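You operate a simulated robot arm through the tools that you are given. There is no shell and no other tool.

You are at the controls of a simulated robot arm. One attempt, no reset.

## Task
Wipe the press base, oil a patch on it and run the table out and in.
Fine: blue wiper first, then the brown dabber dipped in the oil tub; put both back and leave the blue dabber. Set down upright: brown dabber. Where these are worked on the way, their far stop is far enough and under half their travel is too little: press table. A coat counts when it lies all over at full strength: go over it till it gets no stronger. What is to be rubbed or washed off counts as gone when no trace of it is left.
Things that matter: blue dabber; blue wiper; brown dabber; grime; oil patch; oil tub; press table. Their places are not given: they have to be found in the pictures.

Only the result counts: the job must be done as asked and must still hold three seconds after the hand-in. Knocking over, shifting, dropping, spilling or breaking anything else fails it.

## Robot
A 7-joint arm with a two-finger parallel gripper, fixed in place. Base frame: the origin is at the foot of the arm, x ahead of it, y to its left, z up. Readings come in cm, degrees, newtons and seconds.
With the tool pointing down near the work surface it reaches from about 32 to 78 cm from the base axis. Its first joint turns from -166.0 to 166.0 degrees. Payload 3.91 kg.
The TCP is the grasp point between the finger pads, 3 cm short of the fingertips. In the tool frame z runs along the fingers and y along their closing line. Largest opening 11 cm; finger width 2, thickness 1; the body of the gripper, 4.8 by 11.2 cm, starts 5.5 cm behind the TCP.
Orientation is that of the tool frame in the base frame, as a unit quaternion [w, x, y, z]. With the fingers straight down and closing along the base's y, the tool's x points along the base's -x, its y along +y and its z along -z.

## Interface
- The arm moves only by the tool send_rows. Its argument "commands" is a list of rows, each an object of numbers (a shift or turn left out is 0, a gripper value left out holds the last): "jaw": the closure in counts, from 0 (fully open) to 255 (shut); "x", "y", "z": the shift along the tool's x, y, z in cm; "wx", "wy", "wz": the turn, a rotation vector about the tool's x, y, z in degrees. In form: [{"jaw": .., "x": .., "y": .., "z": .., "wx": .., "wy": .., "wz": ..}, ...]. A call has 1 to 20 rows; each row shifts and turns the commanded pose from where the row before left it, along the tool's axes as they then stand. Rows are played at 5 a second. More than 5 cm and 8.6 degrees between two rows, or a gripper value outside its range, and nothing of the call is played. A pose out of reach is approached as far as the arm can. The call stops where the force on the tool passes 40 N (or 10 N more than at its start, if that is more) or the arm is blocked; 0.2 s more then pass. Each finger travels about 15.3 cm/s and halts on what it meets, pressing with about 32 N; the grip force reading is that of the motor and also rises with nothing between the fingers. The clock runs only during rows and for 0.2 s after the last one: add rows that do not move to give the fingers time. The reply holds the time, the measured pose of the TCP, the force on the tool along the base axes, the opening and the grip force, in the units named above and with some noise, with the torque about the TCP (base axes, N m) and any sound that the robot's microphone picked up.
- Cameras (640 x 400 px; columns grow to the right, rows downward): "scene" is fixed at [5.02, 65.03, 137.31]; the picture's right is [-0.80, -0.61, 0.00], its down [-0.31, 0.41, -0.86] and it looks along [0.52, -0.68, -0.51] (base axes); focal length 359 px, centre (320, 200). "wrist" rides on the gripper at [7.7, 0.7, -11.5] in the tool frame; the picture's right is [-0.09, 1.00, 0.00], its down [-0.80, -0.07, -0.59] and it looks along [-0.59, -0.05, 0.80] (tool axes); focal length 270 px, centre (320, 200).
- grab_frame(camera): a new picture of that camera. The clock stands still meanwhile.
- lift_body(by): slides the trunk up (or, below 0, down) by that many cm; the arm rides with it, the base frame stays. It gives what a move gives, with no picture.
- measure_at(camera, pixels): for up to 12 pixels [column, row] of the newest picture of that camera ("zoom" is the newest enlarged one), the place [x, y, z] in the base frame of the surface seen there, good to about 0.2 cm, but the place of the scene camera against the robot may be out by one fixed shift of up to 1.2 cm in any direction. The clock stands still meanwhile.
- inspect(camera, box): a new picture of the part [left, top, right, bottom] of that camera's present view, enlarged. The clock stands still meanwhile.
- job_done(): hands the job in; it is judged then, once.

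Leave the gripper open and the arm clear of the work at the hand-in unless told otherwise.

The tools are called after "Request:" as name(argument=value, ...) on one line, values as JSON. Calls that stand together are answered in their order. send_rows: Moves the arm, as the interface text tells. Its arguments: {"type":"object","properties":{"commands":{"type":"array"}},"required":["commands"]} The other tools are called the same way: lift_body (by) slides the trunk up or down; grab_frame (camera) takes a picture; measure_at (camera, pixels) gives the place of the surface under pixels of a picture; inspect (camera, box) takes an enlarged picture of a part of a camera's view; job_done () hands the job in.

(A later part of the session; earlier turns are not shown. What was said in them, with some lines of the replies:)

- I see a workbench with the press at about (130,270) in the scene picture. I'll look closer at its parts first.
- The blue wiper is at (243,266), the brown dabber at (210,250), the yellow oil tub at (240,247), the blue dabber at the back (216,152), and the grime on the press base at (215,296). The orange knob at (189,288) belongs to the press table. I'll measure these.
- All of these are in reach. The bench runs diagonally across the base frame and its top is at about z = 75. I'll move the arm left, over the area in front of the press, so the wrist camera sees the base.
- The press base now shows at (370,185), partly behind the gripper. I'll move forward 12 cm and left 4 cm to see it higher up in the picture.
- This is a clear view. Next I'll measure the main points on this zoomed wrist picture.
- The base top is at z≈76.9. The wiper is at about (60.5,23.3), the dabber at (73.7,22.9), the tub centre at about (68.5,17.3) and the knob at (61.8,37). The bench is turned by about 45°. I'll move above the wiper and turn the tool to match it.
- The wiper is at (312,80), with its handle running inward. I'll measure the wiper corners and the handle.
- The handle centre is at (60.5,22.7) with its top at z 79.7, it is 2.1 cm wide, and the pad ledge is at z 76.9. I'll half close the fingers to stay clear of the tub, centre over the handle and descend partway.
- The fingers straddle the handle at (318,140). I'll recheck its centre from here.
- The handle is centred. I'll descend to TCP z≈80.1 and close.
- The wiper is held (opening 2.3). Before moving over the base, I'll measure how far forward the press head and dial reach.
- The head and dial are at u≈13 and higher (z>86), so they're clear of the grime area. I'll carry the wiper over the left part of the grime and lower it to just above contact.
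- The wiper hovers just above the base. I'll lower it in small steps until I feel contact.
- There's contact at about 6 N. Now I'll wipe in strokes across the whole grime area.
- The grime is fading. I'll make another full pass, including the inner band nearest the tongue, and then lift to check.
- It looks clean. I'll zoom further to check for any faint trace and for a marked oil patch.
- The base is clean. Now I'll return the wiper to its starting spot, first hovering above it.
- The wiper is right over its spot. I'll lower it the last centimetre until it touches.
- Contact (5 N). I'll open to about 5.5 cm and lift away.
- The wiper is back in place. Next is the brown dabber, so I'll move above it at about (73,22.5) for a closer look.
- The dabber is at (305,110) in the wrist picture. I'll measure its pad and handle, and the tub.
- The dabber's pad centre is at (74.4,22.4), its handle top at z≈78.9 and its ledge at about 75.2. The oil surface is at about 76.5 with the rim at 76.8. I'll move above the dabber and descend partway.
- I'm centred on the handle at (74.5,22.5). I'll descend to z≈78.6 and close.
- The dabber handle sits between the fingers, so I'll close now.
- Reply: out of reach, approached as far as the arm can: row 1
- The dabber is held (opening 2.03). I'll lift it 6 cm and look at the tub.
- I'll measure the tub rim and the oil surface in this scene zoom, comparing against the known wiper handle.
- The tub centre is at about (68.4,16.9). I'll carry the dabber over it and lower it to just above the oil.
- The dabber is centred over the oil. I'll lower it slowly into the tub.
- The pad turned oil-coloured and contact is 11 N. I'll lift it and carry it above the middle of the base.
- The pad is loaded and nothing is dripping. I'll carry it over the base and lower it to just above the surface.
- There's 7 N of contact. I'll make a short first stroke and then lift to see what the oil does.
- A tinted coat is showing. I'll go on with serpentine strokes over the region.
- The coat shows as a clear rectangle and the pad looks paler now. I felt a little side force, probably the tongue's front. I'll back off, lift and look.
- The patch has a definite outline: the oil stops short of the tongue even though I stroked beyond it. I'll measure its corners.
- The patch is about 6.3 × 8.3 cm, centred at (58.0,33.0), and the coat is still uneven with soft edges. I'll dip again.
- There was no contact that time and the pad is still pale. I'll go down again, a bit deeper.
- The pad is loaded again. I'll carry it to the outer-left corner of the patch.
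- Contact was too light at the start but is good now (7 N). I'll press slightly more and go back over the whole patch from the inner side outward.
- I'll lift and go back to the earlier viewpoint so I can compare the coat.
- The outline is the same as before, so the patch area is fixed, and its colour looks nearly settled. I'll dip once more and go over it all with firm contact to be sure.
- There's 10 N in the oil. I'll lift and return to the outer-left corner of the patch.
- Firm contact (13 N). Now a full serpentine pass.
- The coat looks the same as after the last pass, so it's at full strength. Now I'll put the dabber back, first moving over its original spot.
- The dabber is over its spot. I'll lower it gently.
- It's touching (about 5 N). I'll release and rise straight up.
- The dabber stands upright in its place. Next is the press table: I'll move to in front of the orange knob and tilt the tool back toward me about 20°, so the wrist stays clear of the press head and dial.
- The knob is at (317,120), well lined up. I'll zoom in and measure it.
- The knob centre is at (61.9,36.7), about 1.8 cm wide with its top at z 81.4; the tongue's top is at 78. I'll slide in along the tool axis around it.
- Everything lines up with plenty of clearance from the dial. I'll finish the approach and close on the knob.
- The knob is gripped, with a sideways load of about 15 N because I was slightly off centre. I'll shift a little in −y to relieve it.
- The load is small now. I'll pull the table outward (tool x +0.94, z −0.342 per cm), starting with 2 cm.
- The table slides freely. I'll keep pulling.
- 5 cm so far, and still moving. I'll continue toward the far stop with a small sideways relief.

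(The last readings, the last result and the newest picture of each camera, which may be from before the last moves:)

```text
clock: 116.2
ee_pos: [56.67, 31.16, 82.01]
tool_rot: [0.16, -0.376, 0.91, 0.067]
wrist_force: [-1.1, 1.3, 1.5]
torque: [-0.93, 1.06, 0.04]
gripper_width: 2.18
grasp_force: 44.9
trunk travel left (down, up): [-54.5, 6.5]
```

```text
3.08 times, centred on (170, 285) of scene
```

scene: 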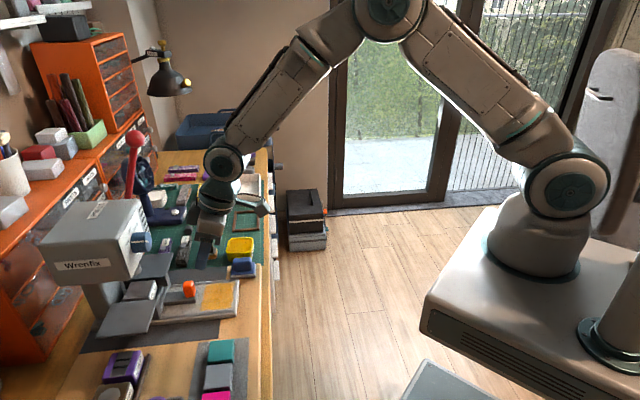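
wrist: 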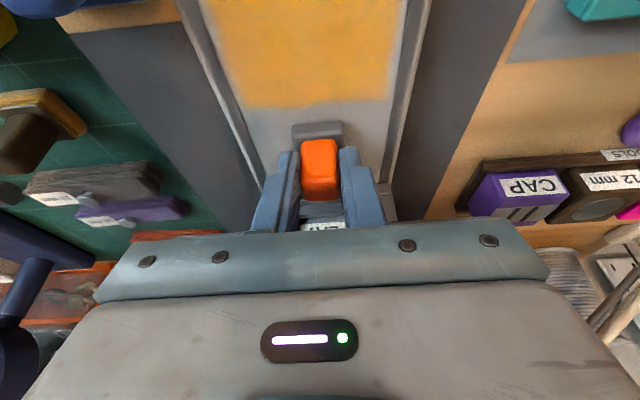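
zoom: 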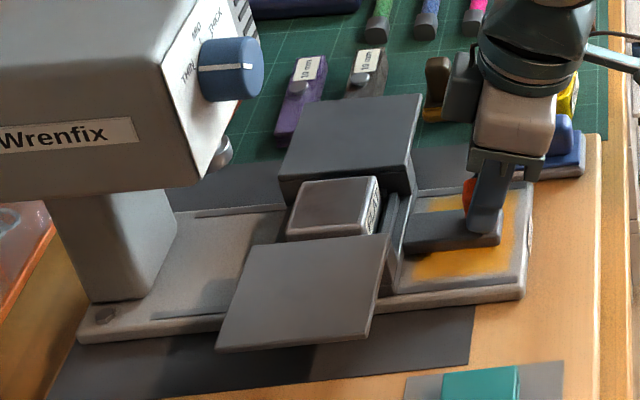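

Request:
send_rows(commands=[{"x": 0.376, "z": -0.137}, {"x": 0.376, "z": -0.137}, {"x": 0.376, "z": -0.137}, {"x": 0.376, "z": -0.137}, {"x": 0.376, "z": -0.137}, {}])

Request:
inspect(camera="scene", box=[80, 220, 260, 350])

```text
clock: 117.5
ee_pos: [55.31, 29.74, 82.04]
tool_rot: [0.16, -0.376, 0.91, 0.066]
wrist_force: [2.5, -0.8, -7.9]
torque: [0.93, -1.0, -0.04]
gripper_width: 2.18
grasp_force: 44.4
trunk travel left (down, up): [-54.5, 6.5]
```

```text
3.08 times, centred on (170, 285) of scene
```

zoom: 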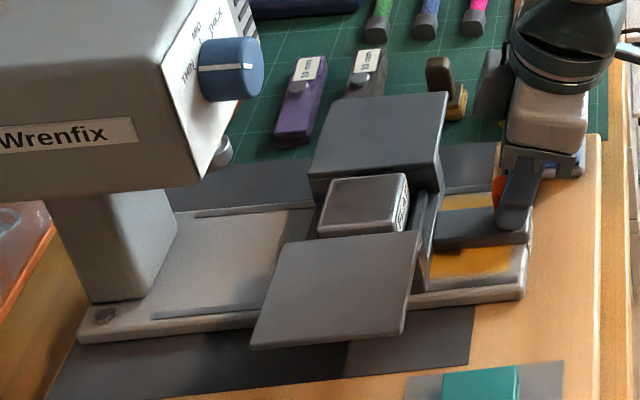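

Request:
send_rows(commands=[{"x": 0.376, "z": -0.137}, {"x": 0.376, "z": -0.137}, {"x": 0.376, "z": -0.137}, {"x": 0.376, "z": -0.137}, {"x": 0.376, "z": -0.137}, {}])

Request:
inspect(camera="scene", box=[80, 220, 260, 350])

```text
clock: 119.0
ee_pos: [53.67, 28.22, 81.88]
tool_rot: [0.16, -0.376, 0.91, 0.066]
wrist_force: [4.2, -3.7, -3.3]
torque: [-0.21, -0.08, 0.16]
gripper_width: 2.18
grasp_force: 45.3
trunk travel left (down, up): [-54.5, 6.5]
```

```text
3.08 times, centred on (170, 285) of scene
```

zoom: 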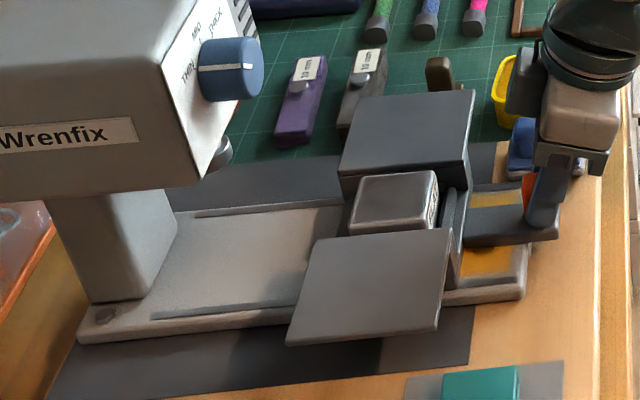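

11 cm and it still moves. I'll continue carefully, watching the gap to the wiper.

Request:
send_rows(commands=[{"x": 0.376, "z": -0.137, "y": -0.08}, {"x": 0.376, "z": -0.137}, {"x": 0.376, "z": -0.137}, {}])

Request:
inspect(camera="scene", box=[130, 220, 270, 320])

Request:
grab_frame(camera="wrist")

```text
clock: 120.0
ee_pos: [52.93, 27.4, 81.82]
tool_rot: [0.161, -0.377, 0.91, 0.067]
wrist_force: [3.5, -2.5, -4.1]
torque: [-0.2, 0.12, -0.12]
gripper_width: 2.2
grasp_force: 44.9
trunk travel left (down, up): [-54.5, 6.5]
```

```text
4.00 times, centred on (200, 270) of scene
```

zoom: 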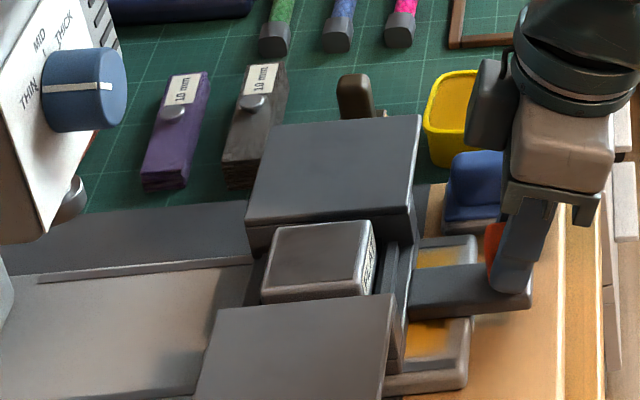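

```text
taken
```

wrist: 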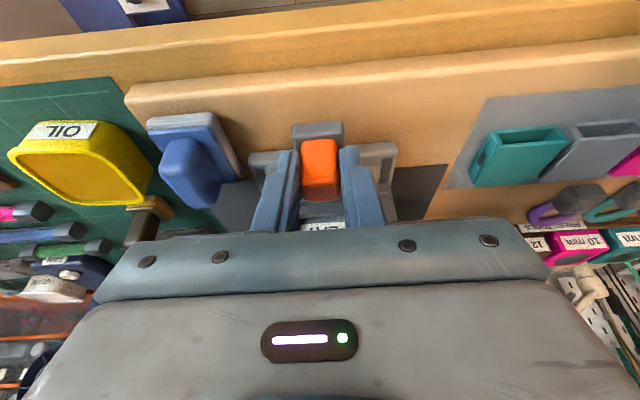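

Request:
send_rows(commands=[{"x": 0.282, "z": -0.103}, {"x": 0.282, "z": -0.103}, {"x": 0.282, "z": -0.103}, {}])

Request:
inspect(camera="scene", box=[130, 220, 270, 320])

```text
clock: 121.0
ee_pos: [52.34, 26.91, 81.81]
tool_rot: [0.16, -0.377, 0.91, 0.066]
wrist_force: [5.3, 3.6, -2.4]
torque: [-0.71, 0.67, -0.26]
gripper_width: 2.2
grasp_force: 45.0
trunk travel left (down, up): [-54.5, 6.5]
```

```text
4.00 times, centred on (200, 270) of scene
```

zoom: 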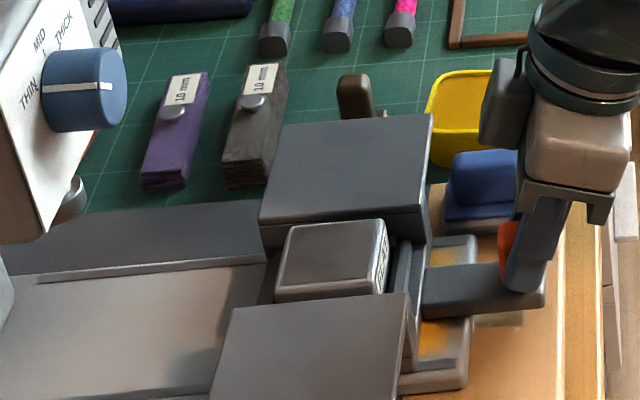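

There is some resistance now (about 6 N inward). I'll nudge further in small steps to see whether this is the far stop.

Request:
send_rows(commands=[{"x": 0.188, "z": -0.068}, {"x": 0.188, "z": -0.068}, {}])

Request:
inspect(camera="scene", box=[130, 220, 270, 320])

```text
clock: 121.8
ee_pos: [52.32, 26.93, 81.92]
tool_rot: [0.163, -0.377, 0.909, 0.067]
wrist_force: [19.7, 21.1, -2.9]
torque: [0.62, -0.22, -0.07]
gripper_width: 2.18
grasp_force: 45.2
trunk travel left (down, up): [-54.5, 6.5]
```

```text
4.00 times, centred on (200, 270) of scene
```

zoom: 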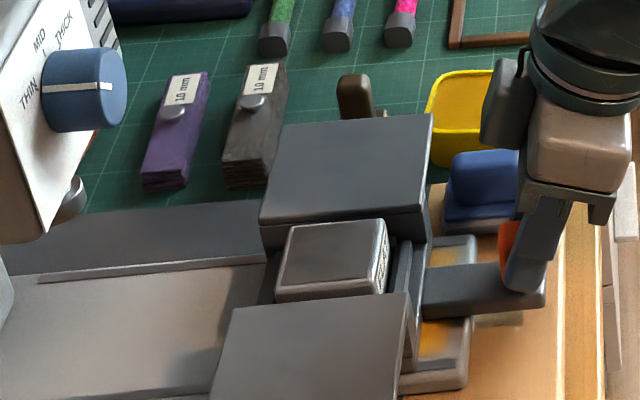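

The far stop is reached: 29 N and no movement at about 13 cm. Now I'll push the table back in.

Request:
send_rows(commands=[{"x": -0.47, "z": 0.171}, {"x": -0.564, "z": 0.205}, {"x": -0.564, "z": 0.205}, {"x": -0.564, "z": 0.205}, {"x": -0.564, "z": 0.205}, {"x": -0.564, "z": 0.205}, {"x": -0.564, "z": 0.205}, {"x": -0.564, "z": 0.205}, {"x": -0.564, "z": 0.205}, {"x": -0.564, "z": 0.205}, {}])

Request:
inspect(camera="scene", box=[80, 220, 260, 350])

```text
clock: 124.2
ee_pos: [56.16, 30.84, 81.96]
tool_rot: [0.16, -0.377, 0.91, 0.067]
wrist_force: [-5.0, 2.0, 3.3]
torque: [-0.85, 1.09, -0.06]
gripper_width: 2.17
grasp_force: 45.1
trunk travel left (down, up): [-54.5, 6.5]
```

```text
3.08 times, centred on (170, 285) of scene
```

zoom: 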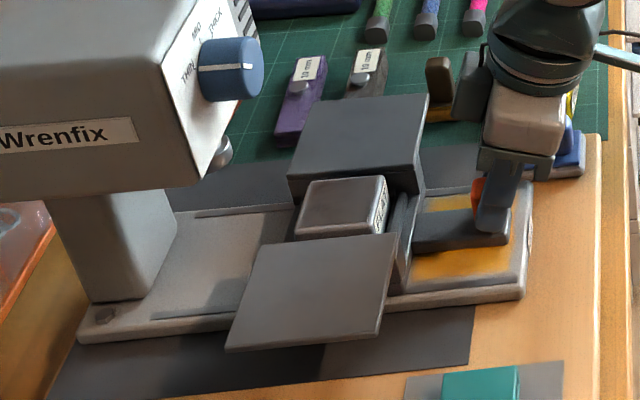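

It's sliding in smoothly, so I'll continue.

Request:
send_rows(commands=[{"x": -0.564, "z": 0.205}, {"x": -0.564, "z": 0.205}, {"x": -0.564, "z": 0.205}, {"x": -0.564, "z": 0.205}, {"x": -0.564, "z": 0.205}, {"x": -0.564, "z": 0.205}, {"x": -0.564, "z": 0.205}, {"x": -0.564, "z": 0.205}, {"x": -0.564, "z": 0.205}, {"x": -0.564, "z": 0.205}, {}])

Request:
inspect(camera="scene", box=[80, 220, 260, 350])

```text
clock: 126.5
ee_pos: [60.45, 34.99, 81.92]
tool_rot: [0.16, -0.377, 0.91, 0.066]
wrist_force: [-6.1, 4.9, -6.6]
torque: [-0.67, 1.03, 0.05]
gripper_width: 2.19
grasp_force: 45.1
trunk travel left (down, up): [-54.5, 6.5]
```

```text
3.08 times, centred on (170, 285) of scene
```

zoom: 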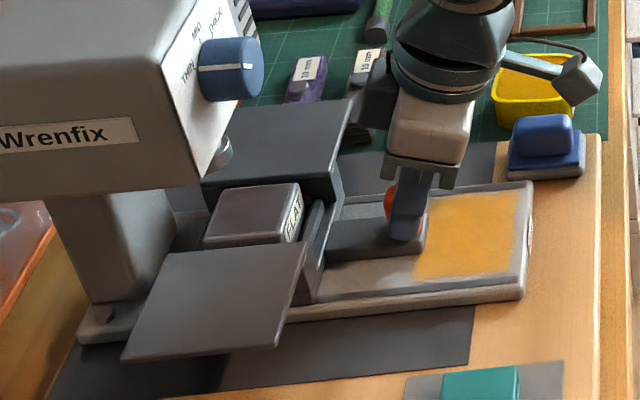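

About 1.5 cm remains. I'll push on in small steps until the inner stop.

Request:
send_rows(commands=[{"x": -0.376, "z": 0.137, "y": 0.08}, {"x": -0.376, "z": 0.137}, {"x": -0.376, "z": 0.137}, {"x": -0.188, "z": 0.068}, {}])

Request:
send_rows(commands=[{"x": -0.188, "z": 0.068}, {"x": -0.094, "z": 0.034}, {}])

```text
clock: 127.8
ee_pos: [61.38, 35.86, 81.84]
tool_rot: [0.161, -0.377, 0.91, 0.066]
wrist_force: [-1.9, 2.7, -8.3]
torque: [0.25, -0.38, 0.16]
gripper_width: 2.17
grasp_force: 45.1
trunk travel left (down, up): [-54.5, 6.5]
```

```text
clock: 128.6
ee_pos: [61.56, 36.12, 81.93]
tool_rot: [0.159, -0.377, 0.91, 0.067]
wrist_force: [-5.1, -2.6, -10.1]
torque: [0.81, -0.8, -0.01]
gripper_width: 2.2
grasp_force: 45.5
trunk travel left (down, up): [-54.5, 6.5]
```

Request:
send_rows(commands=[{"x": -0.188, "z": 0.068}, {"x": -0.094, "z": 0.034}, {}])

Request:
inspect(camera="scene", box=[80, 220, 260, 350])

```text
clock: 129.3
ee_pos: [61.53, 36.12, 81.73]
tool_rot: [0.158, -0.377, 0.91, 0.066]
wrist_force: [-17.2, -13.9, -10.0]
torque: [-0.68, 0.52, 0.13]
gripper_width: 2.2
grasp_force: 44.5
trunk travel left (down, up): [-54.5, 6.5]
```

```text
3.08 times, centred on (170, 285) of scene
```

zoom: 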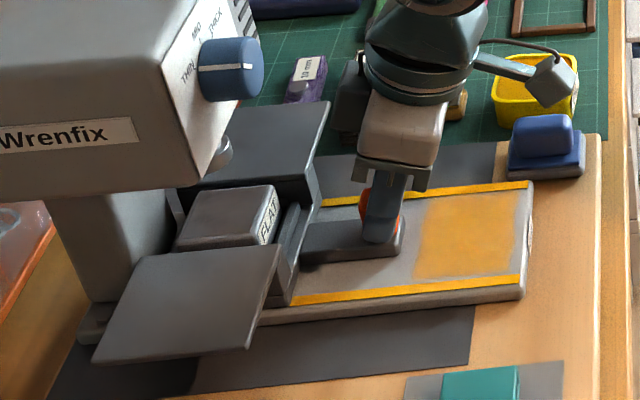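

The table is fully in (22 N at the stop), and the guide rails now show oil along their length. I'll relieve the push, open and back out along the tool axis.

Request:
send_rows(commands=[{"x": 0.15, "z": -0.055}, {}])

Request:
send_rows(commands=[{"jaw": 200}, {"jaw": 140}, {}, {}, {"z": -1.5}, {"z": -3}, {"z": -4}, {}])

Request:
inspect(camera="scene", box=[80, 220, 260, 350])

Request:
grab_frame(camera="wrist")

```text
clock: 129.9
ee_pos: [61.51, 36.07, 81.97]
tool_rot: [0.158, -0.377, 0.91, 0.065]
wrist_force: [-13.1, -12.6, -14.2]
torque: [-0.97, 0.67, 0.03]
gripper_width: 2.18
grasp_force: 45.3
trunk travel left (down, up): [-54.5, 6.5]
```

```text
clock: 131.8
ee_pos: [59.68, 34.23, 89.89]
tool_rot: [0.161, -0.377, 0.91, 0.066]
wrist_force: [0.3, -0.9, -0.4]
torque: [-0.01, -0.02, -0.02]
gripper_width: 4.94
grasp_force: 0.0
trunk travel left (down, up): [-54.5, 6.5]
```

```text
3.08 times, centred on (170, 285) of scene
```

zoom: 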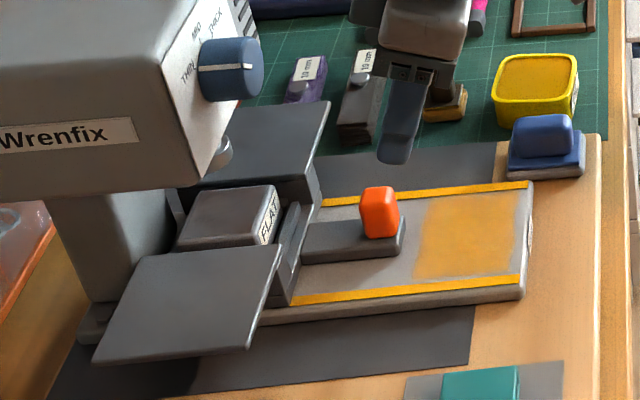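

```text
taken
```

wrist: 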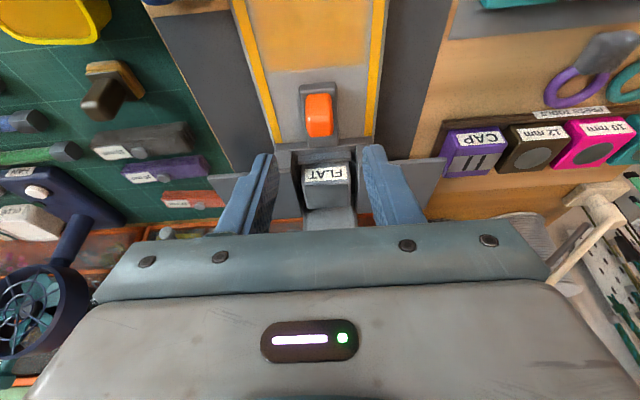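

The table is in and the knob is released. I'll check the oil patch and look for grime once more.

Request:
inspect(camera="scene", box=[205, 275, 255, 315])

Request:
inspect(camera="wrist", box=[220, 0, 400, 150])

```text
10.00 times, centred on (230, 295) of scene
```

zoom: 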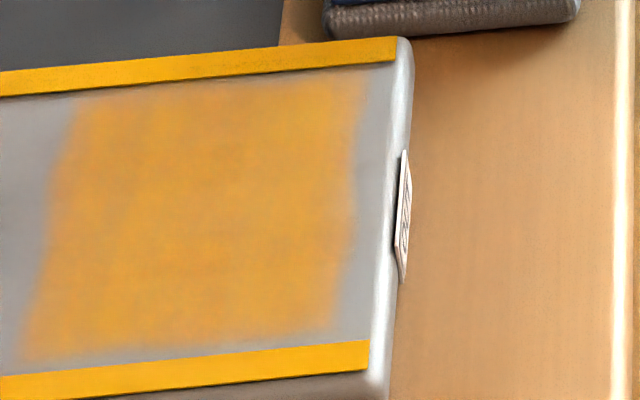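

```text
2.67 times, centred on (310, 75) of wrist
```

zoom: 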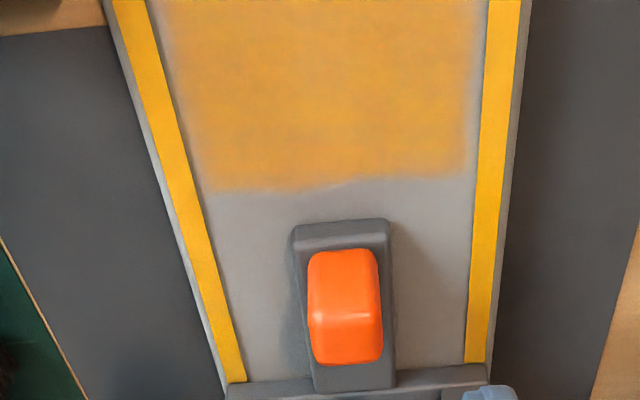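

The coat is intact and the rails are oiled. I'll raise the arm clear, open the gripper fully and take a final look.

Request:
send_rows(commands=[{"x": 0.5, "z": -4}, {"x": 0.5, "z": -4}, {"jaw": 0, "x": 2, "z": -3}, {"x": 2, "z": -3}, {"wy": 6.67}, {"wy": 6.67}, {"wy": 6.66}, {"x": 4}, {"x": 4}, {}])

Request:
grab_frame(camera="scene")

Request:
inspect(camera="scene", box=[120, 130, 290, 320])

```text
clock: 133.9
ee_pos: [47.25, 21.89, 101.23]
tool_rot: [0.0, -0.383, 0.924, 0.001]
wrist_force: [1.0, -0.3, -0.2]
torque: [-0.02, 0.02, 0.0]
gripper_width: 10.99
grasp_force: 0.0
trunk travel left (down, up): [-54.5, 6.5]
```

```text
taken
```

scene: 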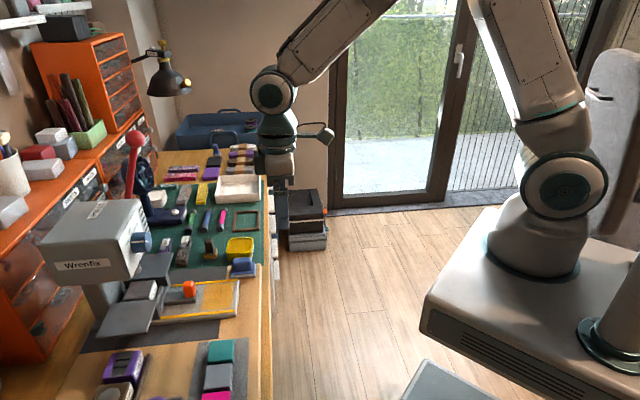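

```text
2.11 times, centred on (205, 225) of scene
```

zoom: 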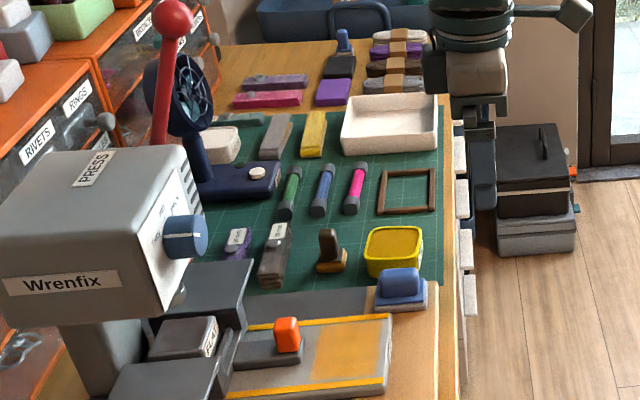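

Everything is in place and the arm is clear. In this view the patch looks a little paler, so I'll compare it again at the same zoom.

Request:
inspect(camera="scene", box=[205, 275, 255, 315])

Request:
inspect(camera="scene", box=[170, 250, 260, 330])

```text
10.00 times, centred on (230, 295) of scene
```

zoom: 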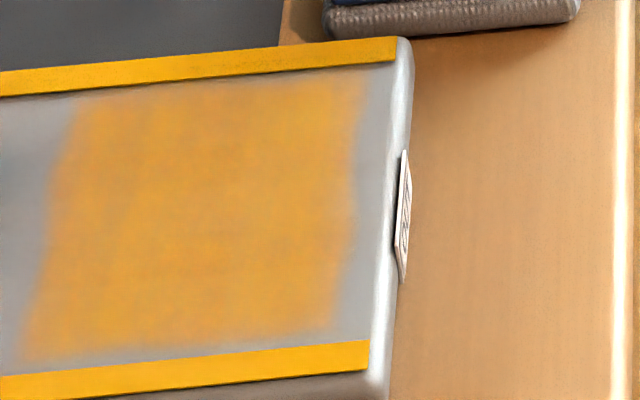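

```text
5.00 times, centred on (215, 290) of scene
```

zoom: 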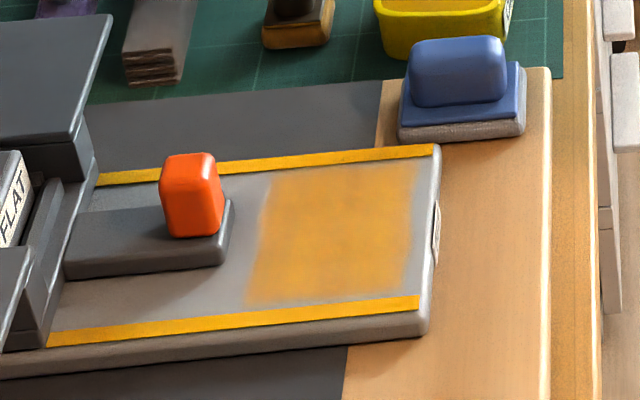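

The patch matches the view from before the table run. The wiper and dabber are back and upright, the table is in, the blue dabber was not touched, and the arm is clear with the gripper open. I'm handing in.

Request:
job_done()

```text
The job is handed in.
```

The job is done and handed in; no verdict has come back yet.

- **Grime:** the blue wiper went over the whole area on the press base, and no trace showed in the close-ups afterwards.
- **Oil patch:** I coated it with the brown dabber, dipping it in the oil tub for each coat. The colour stopped getting stronger, so I took it as full strength.
- **Press table:** I pulled it out about 13 cm to its far stop, then pushed it back in to the inner stop. The guide rails turned oil-coloured once the table was back in.
- **Tools:** the blue wiper and the brown dabber are back in their places, with the dabber standing upright. I never touched the blue dabber.

While oiling, the dabber pad may have lightly touched the front of the press table. I saw no movement from it. The arm is clear of the work with the gripper fully open, and nothing else looked moved or spilled in the final pictures.
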